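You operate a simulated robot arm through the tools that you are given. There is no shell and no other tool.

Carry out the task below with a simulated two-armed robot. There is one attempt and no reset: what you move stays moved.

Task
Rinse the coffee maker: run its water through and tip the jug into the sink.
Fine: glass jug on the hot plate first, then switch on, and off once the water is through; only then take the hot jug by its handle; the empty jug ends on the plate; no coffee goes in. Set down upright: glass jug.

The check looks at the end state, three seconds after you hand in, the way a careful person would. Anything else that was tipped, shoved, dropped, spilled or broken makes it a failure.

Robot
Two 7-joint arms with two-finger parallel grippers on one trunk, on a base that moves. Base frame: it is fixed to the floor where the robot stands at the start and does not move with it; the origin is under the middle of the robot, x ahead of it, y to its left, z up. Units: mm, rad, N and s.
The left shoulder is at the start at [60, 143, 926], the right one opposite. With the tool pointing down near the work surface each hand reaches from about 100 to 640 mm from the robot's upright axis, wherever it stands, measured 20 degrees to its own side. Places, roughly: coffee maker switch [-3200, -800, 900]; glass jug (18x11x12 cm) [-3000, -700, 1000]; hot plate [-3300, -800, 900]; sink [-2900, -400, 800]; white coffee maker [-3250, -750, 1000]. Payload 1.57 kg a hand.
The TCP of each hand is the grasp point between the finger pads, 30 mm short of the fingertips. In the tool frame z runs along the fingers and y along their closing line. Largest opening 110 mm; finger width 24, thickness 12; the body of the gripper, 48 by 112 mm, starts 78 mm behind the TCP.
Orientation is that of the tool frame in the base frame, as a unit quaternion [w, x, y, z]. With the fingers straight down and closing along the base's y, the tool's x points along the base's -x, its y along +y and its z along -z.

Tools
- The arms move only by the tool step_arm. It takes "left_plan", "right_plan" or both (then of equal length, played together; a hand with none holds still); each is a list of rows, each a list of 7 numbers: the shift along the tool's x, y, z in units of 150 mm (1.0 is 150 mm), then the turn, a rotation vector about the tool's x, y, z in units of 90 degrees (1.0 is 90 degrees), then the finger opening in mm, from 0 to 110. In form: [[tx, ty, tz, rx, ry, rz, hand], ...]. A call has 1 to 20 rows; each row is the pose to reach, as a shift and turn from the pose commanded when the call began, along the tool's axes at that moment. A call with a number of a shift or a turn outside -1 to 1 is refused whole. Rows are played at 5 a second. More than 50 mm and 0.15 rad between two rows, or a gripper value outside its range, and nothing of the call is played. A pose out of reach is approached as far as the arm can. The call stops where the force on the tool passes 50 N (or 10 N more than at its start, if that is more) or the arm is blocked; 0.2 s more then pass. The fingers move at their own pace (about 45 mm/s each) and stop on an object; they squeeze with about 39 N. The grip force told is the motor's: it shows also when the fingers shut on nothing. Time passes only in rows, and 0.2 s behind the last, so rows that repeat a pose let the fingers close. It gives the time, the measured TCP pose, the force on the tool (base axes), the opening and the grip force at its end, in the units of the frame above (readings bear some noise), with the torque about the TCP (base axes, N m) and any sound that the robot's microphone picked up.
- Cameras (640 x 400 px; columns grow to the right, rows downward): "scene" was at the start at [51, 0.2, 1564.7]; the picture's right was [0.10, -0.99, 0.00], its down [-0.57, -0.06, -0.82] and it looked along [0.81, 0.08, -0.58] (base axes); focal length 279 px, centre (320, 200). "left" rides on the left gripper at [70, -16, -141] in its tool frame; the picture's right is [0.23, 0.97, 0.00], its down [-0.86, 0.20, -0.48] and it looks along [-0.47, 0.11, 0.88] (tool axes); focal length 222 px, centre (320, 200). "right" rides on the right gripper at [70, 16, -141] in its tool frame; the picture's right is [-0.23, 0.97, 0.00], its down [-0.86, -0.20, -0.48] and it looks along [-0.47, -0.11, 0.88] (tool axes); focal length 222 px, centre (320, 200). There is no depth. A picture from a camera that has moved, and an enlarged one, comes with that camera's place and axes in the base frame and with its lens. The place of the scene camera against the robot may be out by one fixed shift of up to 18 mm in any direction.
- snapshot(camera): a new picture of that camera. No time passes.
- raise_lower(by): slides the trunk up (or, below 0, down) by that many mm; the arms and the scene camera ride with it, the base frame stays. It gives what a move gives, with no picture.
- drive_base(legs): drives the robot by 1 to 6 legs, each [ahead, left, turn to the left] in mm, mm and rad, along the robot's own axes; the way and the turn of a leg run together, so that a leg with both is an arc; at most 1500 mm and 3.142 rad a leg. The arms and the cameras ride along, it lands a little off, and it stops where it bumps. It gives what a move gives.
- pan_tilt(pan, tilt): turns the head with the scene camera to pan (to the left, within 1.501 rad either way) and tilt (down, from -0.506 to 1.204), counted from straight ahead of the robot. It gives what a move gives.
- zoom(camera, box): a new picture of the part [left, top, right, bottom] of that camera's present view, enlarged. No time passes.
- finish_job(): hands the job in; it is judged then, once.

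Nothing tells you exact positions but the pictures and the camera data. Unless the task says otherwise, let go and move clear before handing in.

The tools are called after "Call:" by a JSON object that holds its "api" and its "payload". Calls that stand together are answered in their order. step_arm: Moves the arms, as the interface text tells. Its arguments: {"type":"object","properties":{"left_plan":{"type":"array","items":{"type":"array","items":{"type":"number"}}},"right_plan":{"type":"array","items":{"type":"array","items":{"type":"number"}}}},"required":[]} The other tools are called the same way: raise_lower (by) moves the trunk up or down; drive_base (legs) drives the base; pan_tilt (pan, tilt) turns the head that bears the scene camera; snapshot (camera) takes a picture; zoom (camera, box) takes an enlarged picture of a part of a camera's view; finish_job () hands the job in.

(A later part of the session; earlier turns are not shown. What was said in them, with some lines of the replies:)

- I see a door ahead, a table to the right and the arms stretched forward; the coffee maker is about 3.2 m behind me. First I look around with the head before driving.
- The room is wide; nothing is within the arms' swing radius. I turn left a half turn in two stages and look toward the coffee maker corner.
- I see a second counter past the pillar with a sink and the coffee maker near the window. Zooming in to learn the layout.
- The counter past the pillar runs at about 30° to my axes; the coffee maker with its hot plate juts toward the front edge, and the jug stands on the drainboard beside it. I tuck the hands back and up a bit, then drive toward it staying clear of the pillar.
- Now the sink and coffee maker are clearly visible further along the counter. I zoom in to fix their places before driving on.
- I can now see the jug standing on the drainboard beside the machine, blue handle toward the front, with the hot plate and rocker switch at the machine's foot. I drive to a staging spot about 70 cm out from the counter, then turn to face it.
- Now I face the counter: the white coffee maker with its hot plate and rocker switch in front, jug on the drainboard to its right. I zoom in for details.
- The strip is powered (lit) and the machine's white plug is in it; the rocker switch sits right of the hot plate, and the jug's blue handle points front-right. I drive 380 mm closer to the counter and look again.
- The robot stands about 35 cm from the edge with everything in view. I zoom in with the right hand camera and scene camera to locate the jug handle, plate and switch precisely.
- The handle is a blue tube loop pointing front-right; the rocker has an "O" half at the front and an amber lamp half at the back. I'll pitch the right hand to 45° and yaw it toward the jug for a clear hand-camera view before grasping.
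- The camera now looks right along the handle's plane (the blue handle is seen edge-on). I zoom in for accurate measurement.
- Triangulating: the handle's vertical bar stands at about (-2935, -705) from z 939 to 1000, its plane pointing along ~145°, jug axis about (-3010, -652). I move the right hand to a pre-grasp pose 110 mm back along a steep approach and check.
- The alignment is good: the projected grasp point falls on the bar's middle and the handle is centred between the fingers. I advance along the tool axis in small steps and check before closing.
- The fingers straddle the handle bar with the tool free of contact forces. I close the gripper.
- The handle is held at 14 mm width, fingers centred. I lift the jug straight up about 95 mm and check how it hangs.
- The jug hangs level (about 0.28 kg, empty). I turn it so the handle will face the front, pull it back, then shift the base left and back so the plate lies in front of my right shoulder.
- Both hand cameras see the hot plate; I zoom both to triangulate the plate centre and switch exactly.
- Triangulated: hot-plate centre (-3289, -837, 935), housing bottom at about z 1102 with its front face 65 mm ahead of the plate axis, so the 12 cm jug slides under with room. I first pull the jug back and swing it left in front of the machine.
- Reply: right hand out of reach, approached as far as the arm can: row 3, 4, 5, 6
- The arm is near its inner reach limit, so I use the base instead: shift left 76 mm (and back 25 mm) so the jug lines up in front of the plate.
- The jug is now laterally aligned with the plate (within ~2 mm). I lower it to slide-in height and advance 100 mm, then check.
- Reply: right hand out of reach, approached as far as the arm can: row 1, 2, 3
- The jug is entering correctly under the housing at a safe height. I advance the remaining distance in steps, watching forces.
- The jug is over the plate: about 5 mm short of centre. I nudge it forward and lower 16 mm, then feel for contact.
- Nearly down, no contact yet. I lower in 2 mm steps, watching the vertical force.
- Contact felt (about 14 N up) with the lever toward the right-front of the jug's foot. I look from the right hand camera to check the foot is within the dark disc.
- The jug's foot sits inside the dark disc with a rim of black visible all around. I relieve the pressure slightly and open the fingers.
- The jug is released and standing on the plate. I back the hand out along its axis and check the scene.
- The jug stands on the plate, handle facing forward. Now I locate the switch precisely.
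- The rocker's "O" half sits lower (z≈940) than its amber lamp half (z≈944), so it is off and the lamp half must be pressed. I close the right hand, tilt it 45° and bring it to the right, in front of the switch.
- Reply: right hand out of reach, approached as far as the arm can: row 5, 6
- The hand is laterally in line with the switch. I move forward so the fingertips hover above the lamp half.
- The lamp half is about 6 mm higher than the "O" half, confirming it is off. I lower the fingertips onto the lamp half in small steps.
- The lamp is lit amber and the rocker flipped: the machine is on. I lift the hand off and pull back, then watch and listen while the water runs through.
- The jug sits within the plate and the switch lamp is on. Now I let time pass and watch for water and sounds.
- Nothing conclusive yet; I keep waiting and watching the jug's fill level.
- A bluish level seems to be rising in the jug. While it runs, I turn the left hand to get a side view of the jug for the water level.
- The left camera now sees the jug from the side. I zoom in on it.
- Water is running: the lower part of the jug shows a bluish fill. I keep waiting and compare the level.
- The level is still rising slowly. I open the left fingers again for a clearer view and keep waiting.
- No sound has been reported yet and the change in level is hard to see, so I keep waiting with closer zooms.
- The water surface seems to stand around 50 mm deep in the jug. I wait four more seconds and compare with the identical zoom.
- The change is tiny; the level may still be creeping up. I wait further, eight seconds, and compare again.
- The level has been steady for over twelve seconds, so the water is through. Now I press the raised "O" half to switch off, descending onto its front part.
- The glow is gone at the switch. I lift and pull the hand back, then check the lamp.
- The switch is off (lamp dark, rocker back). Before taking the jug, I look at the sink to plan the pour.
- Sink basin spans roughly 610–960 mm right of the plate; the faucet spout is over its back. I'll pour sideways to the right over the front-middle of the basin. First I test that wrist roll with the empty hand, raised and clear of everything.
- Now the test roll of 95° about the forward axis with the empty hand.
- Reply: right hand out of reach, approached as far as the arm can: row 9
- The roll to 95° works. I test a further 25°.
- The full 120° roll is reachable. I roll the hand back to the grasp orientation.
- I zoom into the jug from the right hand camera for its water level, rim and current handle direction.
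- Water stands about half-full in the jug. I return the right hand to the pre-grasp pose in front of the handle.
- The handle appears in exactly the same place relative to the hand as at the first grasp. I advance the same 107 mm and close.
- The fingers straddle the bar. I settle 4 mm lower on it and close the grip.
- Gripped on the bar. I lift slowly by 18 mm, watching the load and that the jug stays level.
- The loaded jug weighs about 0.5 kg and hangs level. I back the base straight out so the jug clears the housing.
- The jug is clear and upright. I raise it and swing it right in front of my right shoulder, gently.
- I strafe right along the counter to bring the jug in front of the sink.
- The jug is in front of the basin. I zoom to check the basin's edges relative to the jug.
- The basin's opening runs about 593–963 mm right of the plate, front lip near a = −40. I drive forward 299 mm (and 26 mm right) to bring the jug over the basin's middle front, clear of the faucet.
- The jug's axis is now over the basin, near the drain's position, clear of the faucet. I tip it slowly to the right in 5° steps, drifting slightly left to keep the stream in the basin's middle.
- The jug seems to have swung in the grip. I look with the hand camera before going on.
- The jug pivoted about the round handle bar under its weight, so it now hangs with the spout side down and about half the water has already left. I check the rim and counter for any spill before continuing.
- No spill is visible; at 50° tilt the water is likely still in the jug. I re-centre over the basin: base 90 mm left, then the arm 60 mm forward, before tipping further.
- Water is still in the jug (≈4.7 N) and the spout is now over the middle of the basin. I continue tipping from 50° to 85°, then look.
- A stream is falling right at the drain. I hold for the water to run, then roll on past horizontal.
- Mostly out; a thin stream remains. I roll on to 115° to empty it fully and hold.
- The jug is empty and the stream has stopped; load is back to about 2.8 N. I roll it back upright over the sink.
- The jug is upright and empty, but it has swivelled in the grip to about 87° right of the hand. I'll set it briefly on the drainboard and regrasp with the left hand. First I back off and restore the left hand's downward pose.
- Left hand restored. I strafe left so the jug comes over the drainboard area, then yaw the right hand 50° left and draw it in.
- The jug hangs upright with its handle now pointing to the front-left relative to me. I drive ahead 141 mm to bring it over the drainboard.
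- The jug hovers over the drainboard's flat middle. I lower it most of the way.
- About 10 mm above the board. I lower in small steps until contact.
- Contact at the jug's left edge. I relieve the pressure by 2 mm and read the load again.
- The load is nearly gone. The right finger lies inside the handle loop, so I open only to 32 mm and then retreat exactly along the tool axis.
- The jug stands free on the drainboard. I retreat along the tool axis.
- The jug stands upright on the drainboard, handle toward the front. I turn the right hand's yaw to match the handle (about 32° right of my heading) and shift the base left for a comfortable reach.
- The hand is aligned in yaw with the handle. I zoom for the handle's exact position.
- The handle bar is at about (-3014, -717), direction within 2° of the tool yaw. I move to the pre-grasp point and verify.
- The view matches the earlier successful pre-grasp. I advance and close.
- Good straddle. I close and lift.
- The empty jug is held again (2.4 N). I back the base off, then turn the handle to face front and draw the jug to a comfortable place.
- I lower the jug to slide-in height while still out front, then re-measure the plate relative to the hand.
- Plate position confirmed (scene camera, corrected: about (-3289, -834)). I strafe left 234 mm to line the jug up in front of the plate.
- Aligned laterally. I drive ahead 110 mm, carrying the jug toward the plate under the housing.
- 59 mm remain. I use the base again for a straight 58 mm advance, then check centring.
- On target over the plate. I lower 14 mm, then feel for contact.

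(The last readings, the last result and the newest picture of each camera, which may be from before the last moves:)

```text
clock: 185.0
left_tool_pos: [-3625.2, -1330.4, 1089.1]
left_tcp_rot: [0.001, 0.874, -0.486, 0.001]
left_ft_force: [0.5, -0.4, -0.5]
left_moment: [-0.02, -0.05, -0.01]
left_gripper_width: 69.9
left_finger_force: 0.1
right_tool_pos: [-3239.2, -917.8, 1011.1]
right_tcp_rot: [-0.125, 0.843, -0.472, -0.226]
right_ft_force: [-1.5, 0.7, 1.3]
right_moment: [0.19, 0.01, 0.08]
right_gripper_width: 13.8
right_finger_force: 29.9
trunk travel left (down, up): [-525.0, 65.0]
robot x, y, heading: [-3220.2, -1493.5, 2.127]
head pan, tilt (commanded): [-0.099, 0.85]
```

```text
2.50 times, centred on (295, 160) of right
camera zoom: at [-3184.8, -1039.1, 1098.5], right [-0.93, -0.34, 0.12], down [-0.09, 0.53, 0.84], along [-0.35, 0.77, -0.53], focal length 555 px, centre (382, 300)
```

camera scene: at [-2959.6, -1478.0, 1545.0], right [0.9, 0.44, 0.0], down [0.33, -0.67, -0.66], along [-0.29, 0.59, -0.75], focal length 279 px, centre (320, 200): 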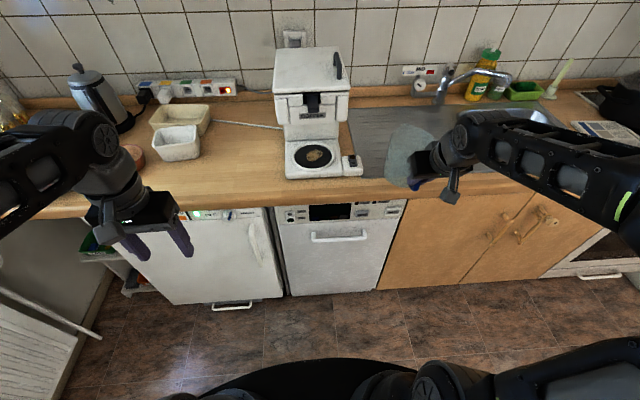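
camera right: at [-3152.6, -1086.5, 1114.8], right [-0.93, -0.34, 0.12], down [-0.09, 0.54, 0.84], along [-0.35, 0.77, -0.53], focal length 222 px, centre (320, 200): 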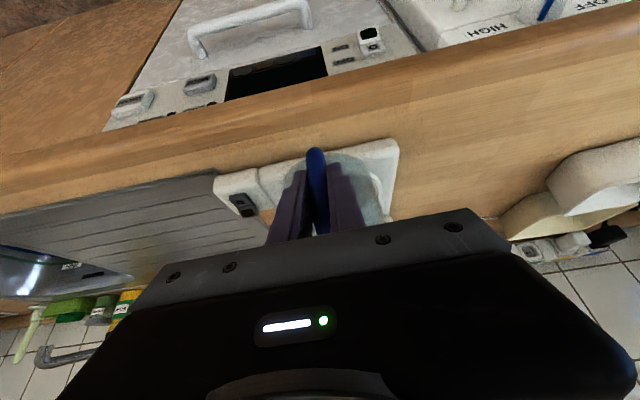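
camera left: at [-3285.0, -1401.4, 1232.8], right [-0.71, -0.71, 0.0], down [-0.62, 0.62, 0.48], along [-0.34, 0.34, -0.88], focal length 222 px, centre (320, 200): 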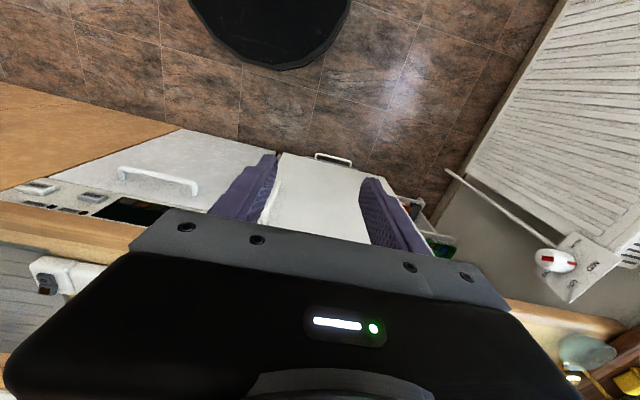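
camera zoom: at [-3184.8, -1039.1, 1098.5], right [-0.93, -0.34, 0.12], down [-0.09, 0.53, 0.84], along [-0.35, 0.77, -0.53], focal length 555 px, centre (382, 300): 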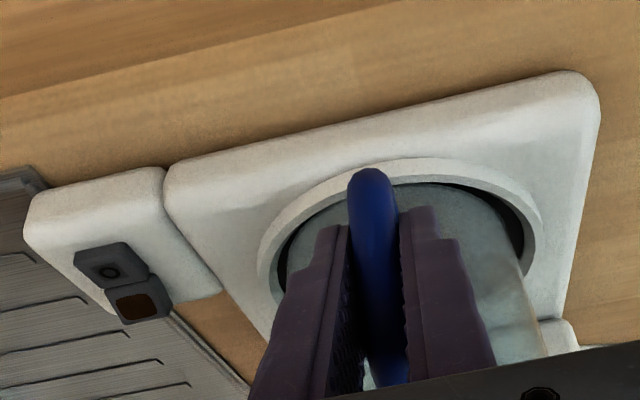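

First contact, near the jug's axis. I press 1.5 mm further to confirm it is seated.

Call:
{"api": "step_arm", "payload": {"right_plan": [[0.005, 0, 0.0087, 0, 0, 0, 0], [0.005, 0, 0.0087, 0, 0, 0, 0]]}}

Call:
{"api": "zoom", "payload": {"camera": "scene", "box": [360, 130, 460, 230]}}

Call:
{"api": "zoom", "payload": {"camera": "right", "box": [250, 110, 410, 220]}}

```text
clock: 185.6
left_tool_pos: [-3624.9, -1331.8, 1088.2]
left_tcp_rot: [0.0, 0.874, -0.486, 0.001]
left_ft_force: [-0.2, 0.6, -0.5]
left_moment: [-0.01, -0.03, -0.04]
left_gripper_width: 70.1
left_finger_force: 0.1
right_tool_pos: [-3238.7, -918.8, 1010.2]
right_tcp_rot: [-0.125, 0.843, -0.472, -0.226]
right_ft_force: [-2.9, 1.7, 6.7]
right_moment: [0.56, 0.03, 0.12]
right_gripper_width: 13.9
right_finger_force: 30.4
trunk travel left (down, up): [-525.0, 65.0]
robot x, y, heading: [-3221.3, -1493.6, 2.127]
head pan, tilt (commanded): [-0.099, 0.85]
```

```text
4.00 times, centred on (410, 180) of scene
camera zoom: at [-3248.2, -1459.6, 1545.1], right [0.9, 0.44, 0.0], down [0.33, -0.67, -0.66], along [-0.29, 0.59, -0.75], focal length 1115 px, centre (-40, 280)
```

zoom: 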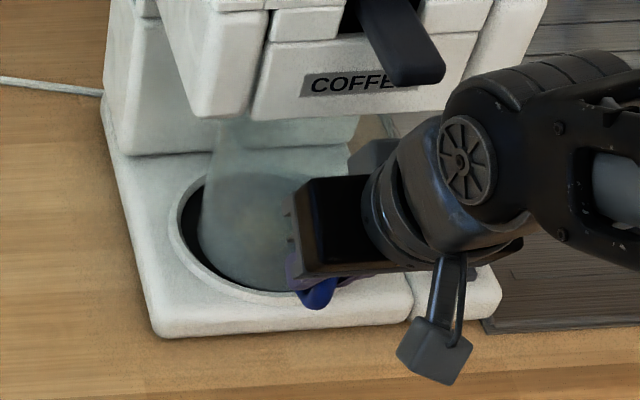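

```text
3.64 times, centred on (330, 165) of right
camera zoom: at [-3185.0, -1039.4, 1097.5], right [-0.93, -0.34, 0.12], down [-0.09, 0.53, 0.84], along [-0.35, 0.77, -0.53], focal length 808 px, centre (284, 327)
```

zoom: 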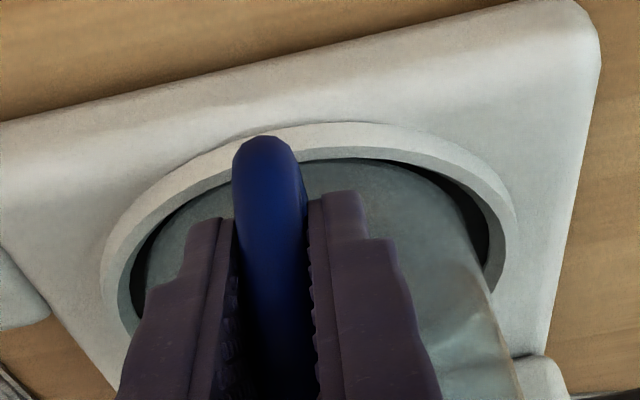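

The jug's foot is touching the ring at the front, so it sits a few millimetres too far forward. I lift 4 mm, move it 6 mm back onto the plate, and lower again.

Call:
{"api": "step_arm", "payload": {"right_plan": [[-0.0132, 0, -0.0232, 0, 0, 0, 0], [-0.0132, 0, -0.0232, 0, 0, 0, 0], [-0.0479, 0, -0.0034, 0, 0, 0, 0], [-0.0479, 0, -0.0034, 0, 0, 0, 0]]}}

Call:
{"api": "step_arm", "payload": {"right_plan": [[0.005, 0, 0.0087, 0, 0, 0, 0], [0.009, 0, 0.0157, 0, 0, 0, 0], [0.009, 0, 0.0157, 0, 0, 0, 0]]}}

Call:
{"api": "zoom", "payload": {"camera": "right", "box": [250, 110, 410, 220]}}

```text
clock: 186.6
left_tool_pos: [-3624.2, -1332.3, 1089.1]
left_tcp_rot: [0.0, 0.874, -0.487, 0.001]
left_ft_force: [0.4, -0.3, -0.4]
left_moment: [0.01, 0.03, 0.01]
left_gripper_width: 70.1
left_finger_force: 0.1
right_tool_pos: [-3241.6, -913.5, 1013.0]
right_tcp_rot: [-0.124, 0.843, -0.473, -0.224]
right_ft_force: [-0.5, 0.3, -2.3]
right_moment: [-0.15, -0.06, 0.01]
right_gripper_width: 14.0
right_finger_force: 30.0
trunk travel left (down, up): [-525.0, 65.0]
robot x, y, heading: [-3224.7, -1494.7, 2.129]
head pan, tilt (commanded): [-0.099, 0.85]
```

```text
clock: 187.4
left_tool_pos: [-3625.0, -1330.3, 1088.7]
left_tcp_rot: [0.0, 0.873, -0.487, 0.001]
left_ft_force: [-0.4, 0.2, 0.5]
left_moment: [0.0, 0.02, -0.01]
left_gripper_width: 69.9
left_finger_force: 0.1
right_tool_pos: [-3242.3, -913.6, 1009.5]
right_tcp_rot: [-0.125, 0.842, -0.473, -0.225]
right_ft_force: [0.9, 0.3, -2.1]
right_moment: [-0.07, -0.13, -0.02]
right_gripper_width: 14.1
right_finger_force: 30.2
trunk travel left (down, up): [-525.0, 65.0]
robot x, y, heading: [-3221.9, -1493.4, 2.124]
head pan, tilt (commanded): [-0.099, 0.85]
```

```text
3.64 times, centred on (330, 165) of right
camera zoom: at [-3187.5, -1033.9, 1098.3], right [-0.93, -0.34, 0.12], down [-0.09, 0.54, 0.84], along [-0.35, 0.77, -0.53], focal length 808 px, centre (284, 327)
```

zoom: 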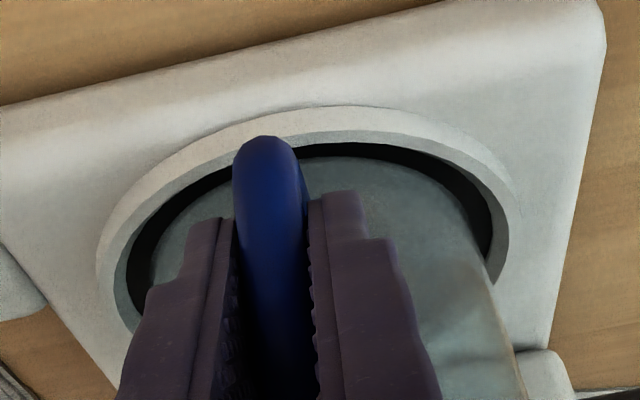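

Now an even black rim shows all around the front. I lower the last couple of millimetres to contact.

Call:
{"api": "step_arm", "payload": {"right_plan": [[0.0033, 0, 0.0058, 0, 0, 0, 0], [0.0066, 0, 0.0116, 0, 0, 0, 0], [0.0066, 0, 0.0116, 0, 0, 0, 0]]}}

```text
clock: 188.2
left_tool_pos: [-3623.8, -1332.2, 1090.2]
left_tcp_rot: [0.0, 0.873, -0.487, -0.001]
left_ft_force: [0.4, 0.1, -1.1]
left_moment: [0.01, 0.01, 0.01]
left_gripper_width: 70.0
left_finger_force: 0.1
right_tool_pos: [-3242.6, -914.2, 1008.7]
right_tcp_rot: [-0.125, 0.843, -0.472, -0.226]
right_ft_force: [-0.1, -1.1, 8.0]
right_moment: [0.62, -0.08, -0.01]
right_gripper_width: 14.0
right_finger_force: 29.9
trunk travel left (down, up): [-525.0, 65.0]
robot x, y, heading: [-3225.3, -1492.3, 2.124]
head pan, tilt (commanded): [-0.099, 0.85]
```

Seated on the plate with a clean vertical load. I relieve slightly and open the fingers.

Call:
{"api": "step_arm", "payload": {"right_plan": [[-0.0033, 0, -0.0058, 0, 0, 0, 0], [-0.0033, 0, -0.0058, 0, 0, 0, 20], [-0.0033, 0, -0.0058, 0, 0, 0, 35], [-0.0033, 0, -0.0058, 0, 0, 0, 60], [-0.0033, 0, -0.0058, 0, 0, 0, 60], [-0.0033, 0, -0.0058, 0, 0, 0, 60]]}}

Call:
{"api": "zoom", "payload": {"camera": "right", "box": [220, 90, 420, 240]}}

```text
clock: 189.6
left_tool_pos: [-3624.4, -1331.1, 1089.1]
left_tcp_rot: [0.0, 0.873, -0.487, 0.001]
left_ft_force: [-0.9, 0.9, 0.3]
left_moment: [-0.01, -0.01, 0.01]
left_gripper_width: 69.9
left_finger_force: 0.1
right_tool_pos: [-3241.1, -913.8, 1008.9]
right_tcp_rot: [-0.124, 0.843, -0.472, -0.225]
right_ft_force: [-0.1, -0.1, -0.5]
right_moment: [-0.01, 0.0, 0.02]
right_gripper_width: 60.0
right_finger_force: 0.0
trunk travel left (down, up): [-525.0, 65.0]
robot x, y, heading: [-3222.5, -1496.3, 2.128]
head pan, tilt (commanded): [-0.099, 0.85]
```

```text
2.67 times, centred on (320, 165) of right
camera zoom: at [-3187.5, -1034.1, 1097.3], right [-0.93, -0.34, 0.12], down [-0.09, 0.54, 0.84], along [-0.35, 0.77, -0.53], focal length 592 px, centre (320, 293)
```

zoom: 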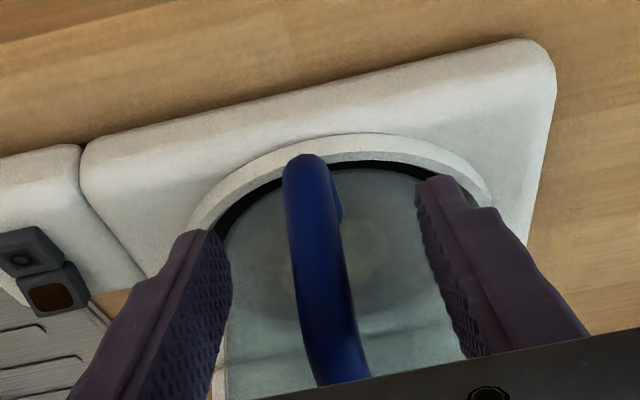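

Released; the jug stays put on the plate. I back the hand out along its axis, then drive back clear.

Call:
{"api": "step_arm", "payload": {"right_plan": [[0, 0, -0.15, 0, 0, 0, 60], [0, 0, -0.35, 0, 0, 0, 70], [0, 0, -0.55, 0, 0, 0, 70], [0, 0, -0.8, 0, 0, 0, 70]]}}

Call:
{"api": "drive_base", "payload": {"legs": [[-200, 0, 0]]}}

Call:
{"api": "pan_tilt", "payload": {"pan": -0.15, "tilt": 0.7}}

Call:
{"api": "snapshot", "payload": {"camera": "scene"}}

Call:
{"api": "snapshot", "payload": {"camera": "right"}}

```text
clock: 190.6
left_tool_pos: [-3624.1, -1332.0, 1088.0]
left_tcp_rot: [0.001, 0.874, -0.486, 0.0]
left_ft_force: [-0.6, 0.0, 0.7]
left_moment: [0.05, 0.0, 0.02]
left_gripper_width: 70.1
left_finger_force: 0.0
right_tool_pos: [-3210.7, -964.2, 1113.4]
right_tcp_rot: [-0.123, 0.843, -0.472, -0.226]
right_ft_force: [0.6, -0.1, 0.0]
right_moment: [0.0, 0.0, -0.04]
right_gripper_width: 69.9
right_finger_force: 0.1
trunk travel left (down, up): [-525.0, 65.0]
robot x, y, heading: [-3220.7, -1496.1, 2.126]
head pan, tilt (commanded): [-0.099, 0.85]
```

```text
clock: 192.2
left_tool_pos: [-3519.0, -1501.3, 1089.9]
left_tcp_rot: [-0.001, 0.873, -0.487, 0.0]
left_ft_force: [0.5, -0.1, -0.1]
left_moment: [0.06, 0.02, 0.0]
left_gripper_width: 69.9
left_finger_force: 0.1
right_tool_pos: [-3106.6, -1134.5, 1113.8]
right_tcp_rot: [-0.125, 0.843, -0.473, -0.225]
right_ft_force: [1.2, -0.6, 0.6]
right_moment: [0.05, 0.0, 0.03]
right_gripper_width: 70.2
right_finger_force: 0.0
trunk travel left (down, up): [-525.0, 65.0]
robot x, y, heading: [-3118.2, -1663.3, 2.129]
head pan, tilt (commanded): [-0.099, 0.85]
```

```text
clock: 192.9
left_tool_pos: [-3519.1, -1501.1, 1088.6]
left_tcp_rot: [0.0, 0.874, -0.486, 0.001]
left_ft_force: [-0.9, 0.5, 0.3]
left_moment: [0.01, 0.0, -0.04]
left_gripper_width: 70.1
left_finger_force: 0.1
right_tool_pos: [-3106.8, -1132.5, 1113.2]
right_tcp_rot: [-0.123, 0.843, -0.473, -0.225]
right_ft_force: [0.1, -0.1, -0.3]
right_moment: [-0.02, -0.04, 0.01]
right_gripper_width: 69.8
right_finger_force: 0.0
trunk travel left (down, up): [-525.0, 65.0]
robot x, y, heading: [-3118.5, -1662.4, 2.128]
head pan, tilt (commanded): [-0.15, 0.7]
```

```text
taken
camera scene: at [-3142.1, -1620.5, 1557.2], right [0.92, 0.4, 0.0], down [0.25, -0.59, -0.76], along [-0.3, 0.7, -0.64], focal length 279 px, centre (320, 200)
```

scene: 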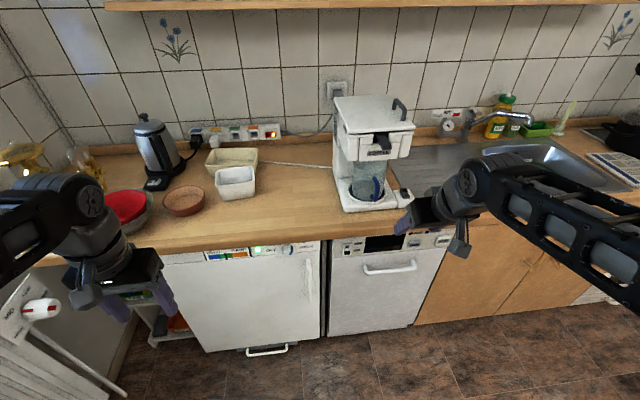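

```text
taken
camera right: at [-3052.0, -1253.2, 1202.1], right [-0.93, -0.34, 0.12], down [-0.09, 0.54, 0.84], along [-0.35, 0.77, -0.53], focal length 222 px, centre (320, 200)
```

right: 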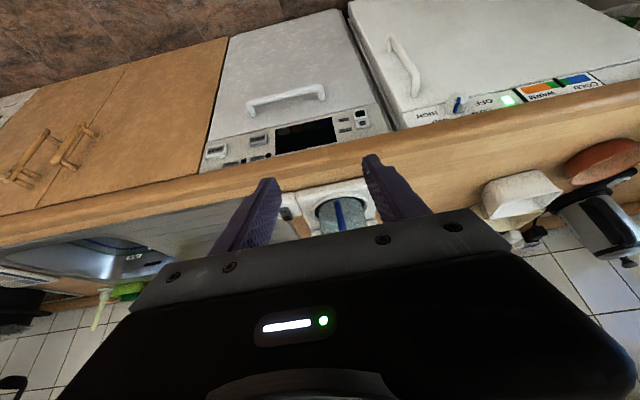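

I zoom in for a last check of the jug, switch, counter and sink.

Call:
{"api": "zoom", "payload": {"camera": "scene", "box": [320, 80, 430, 220]}}

Call:
{"api": "zoom", "payload": {"camera": "scene", "box": [400, 80, 640, 230]}}

Call:
{"api": "zoom", "payload": {"camera": "right", "box": [270, 160, 390, 245]}}

```text
2.86 times, centred on (375, 150) of scene
camera zoom: at [-3142.1, -1620.5, 1557.2], right [0.92, 0.4, 0.0], down [0.25, -0.59, -0.76], along [-0.3, 0.7, -0.64], focal length 797 px, centre (163, 343)
```

zoom: 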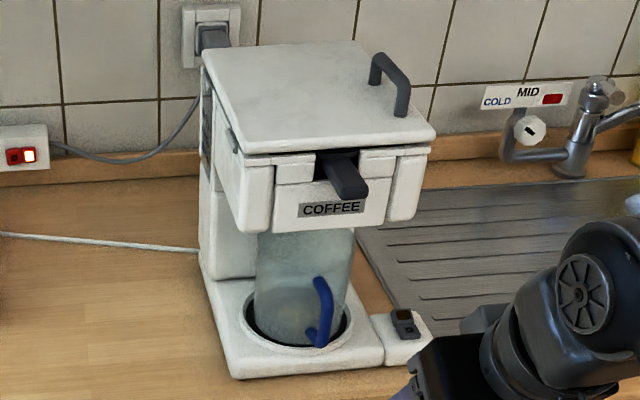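

```text
2.67 times, centred on (520, 155) of scene
camera zoom: at [-3142.1, -1620.5, 1557.2], right [0.92, 0.4, 0.0], down [0.25, -0.59, -0.76], along [-0.3, 0.7, -0.64], focal length 744 px, centre (-213, 320)
```

zoom: 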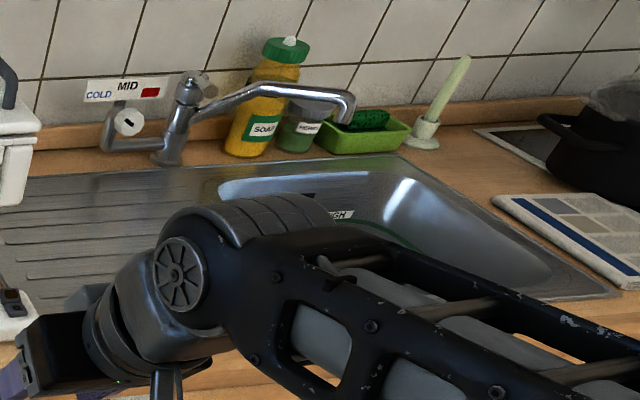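

```text
4.71 times, centred on (330, 202) of right
camera zoom: at [-3052.0, -1253.2, 1202.1], right [-0.93, -0.34, 0.12], down [-0.09, 0.54, 0.84], along [-0.35, 0.77, -0.53], focal length 1045 px, centre (273, 188)
```

zoom: 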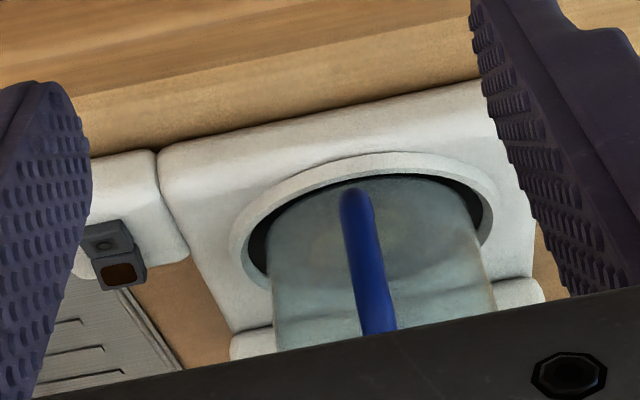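

The empty jug stands upright and centred on the hot plate. The switch is off, the water went into the sink, the counter looks dry, and both hands are clear. I hand in.

Call:
{"api": "finish_job", "payload": {}}

```text
The job is handed in.
```

I rinsed the coffee maker and handed the job in; I haven't seen the result of the check. The empty jug is upright on the hot plate, the switch is off, and I saw no spill on the counter.

- **Running the water:** I put the jug on the plate, then switched on. I switched off after the water level in the jug had stayed still for more than twelve seconds. The machine made no sound I could hear and I couldn't see into its tank, so that steady level is my only sign the water was all through.
- **Emptying the jug:** I took the jug by its handle only after switching off, and poured it into the sink by the drain. Afterwards its weight was back to what it was empty.
- **Extra set-down:** The jug turned in my grip while I poured. I stood it upright on the drainboard for a moment to take the handle again before putting it back on the plate.

No coffee went in, and both hands are clear.
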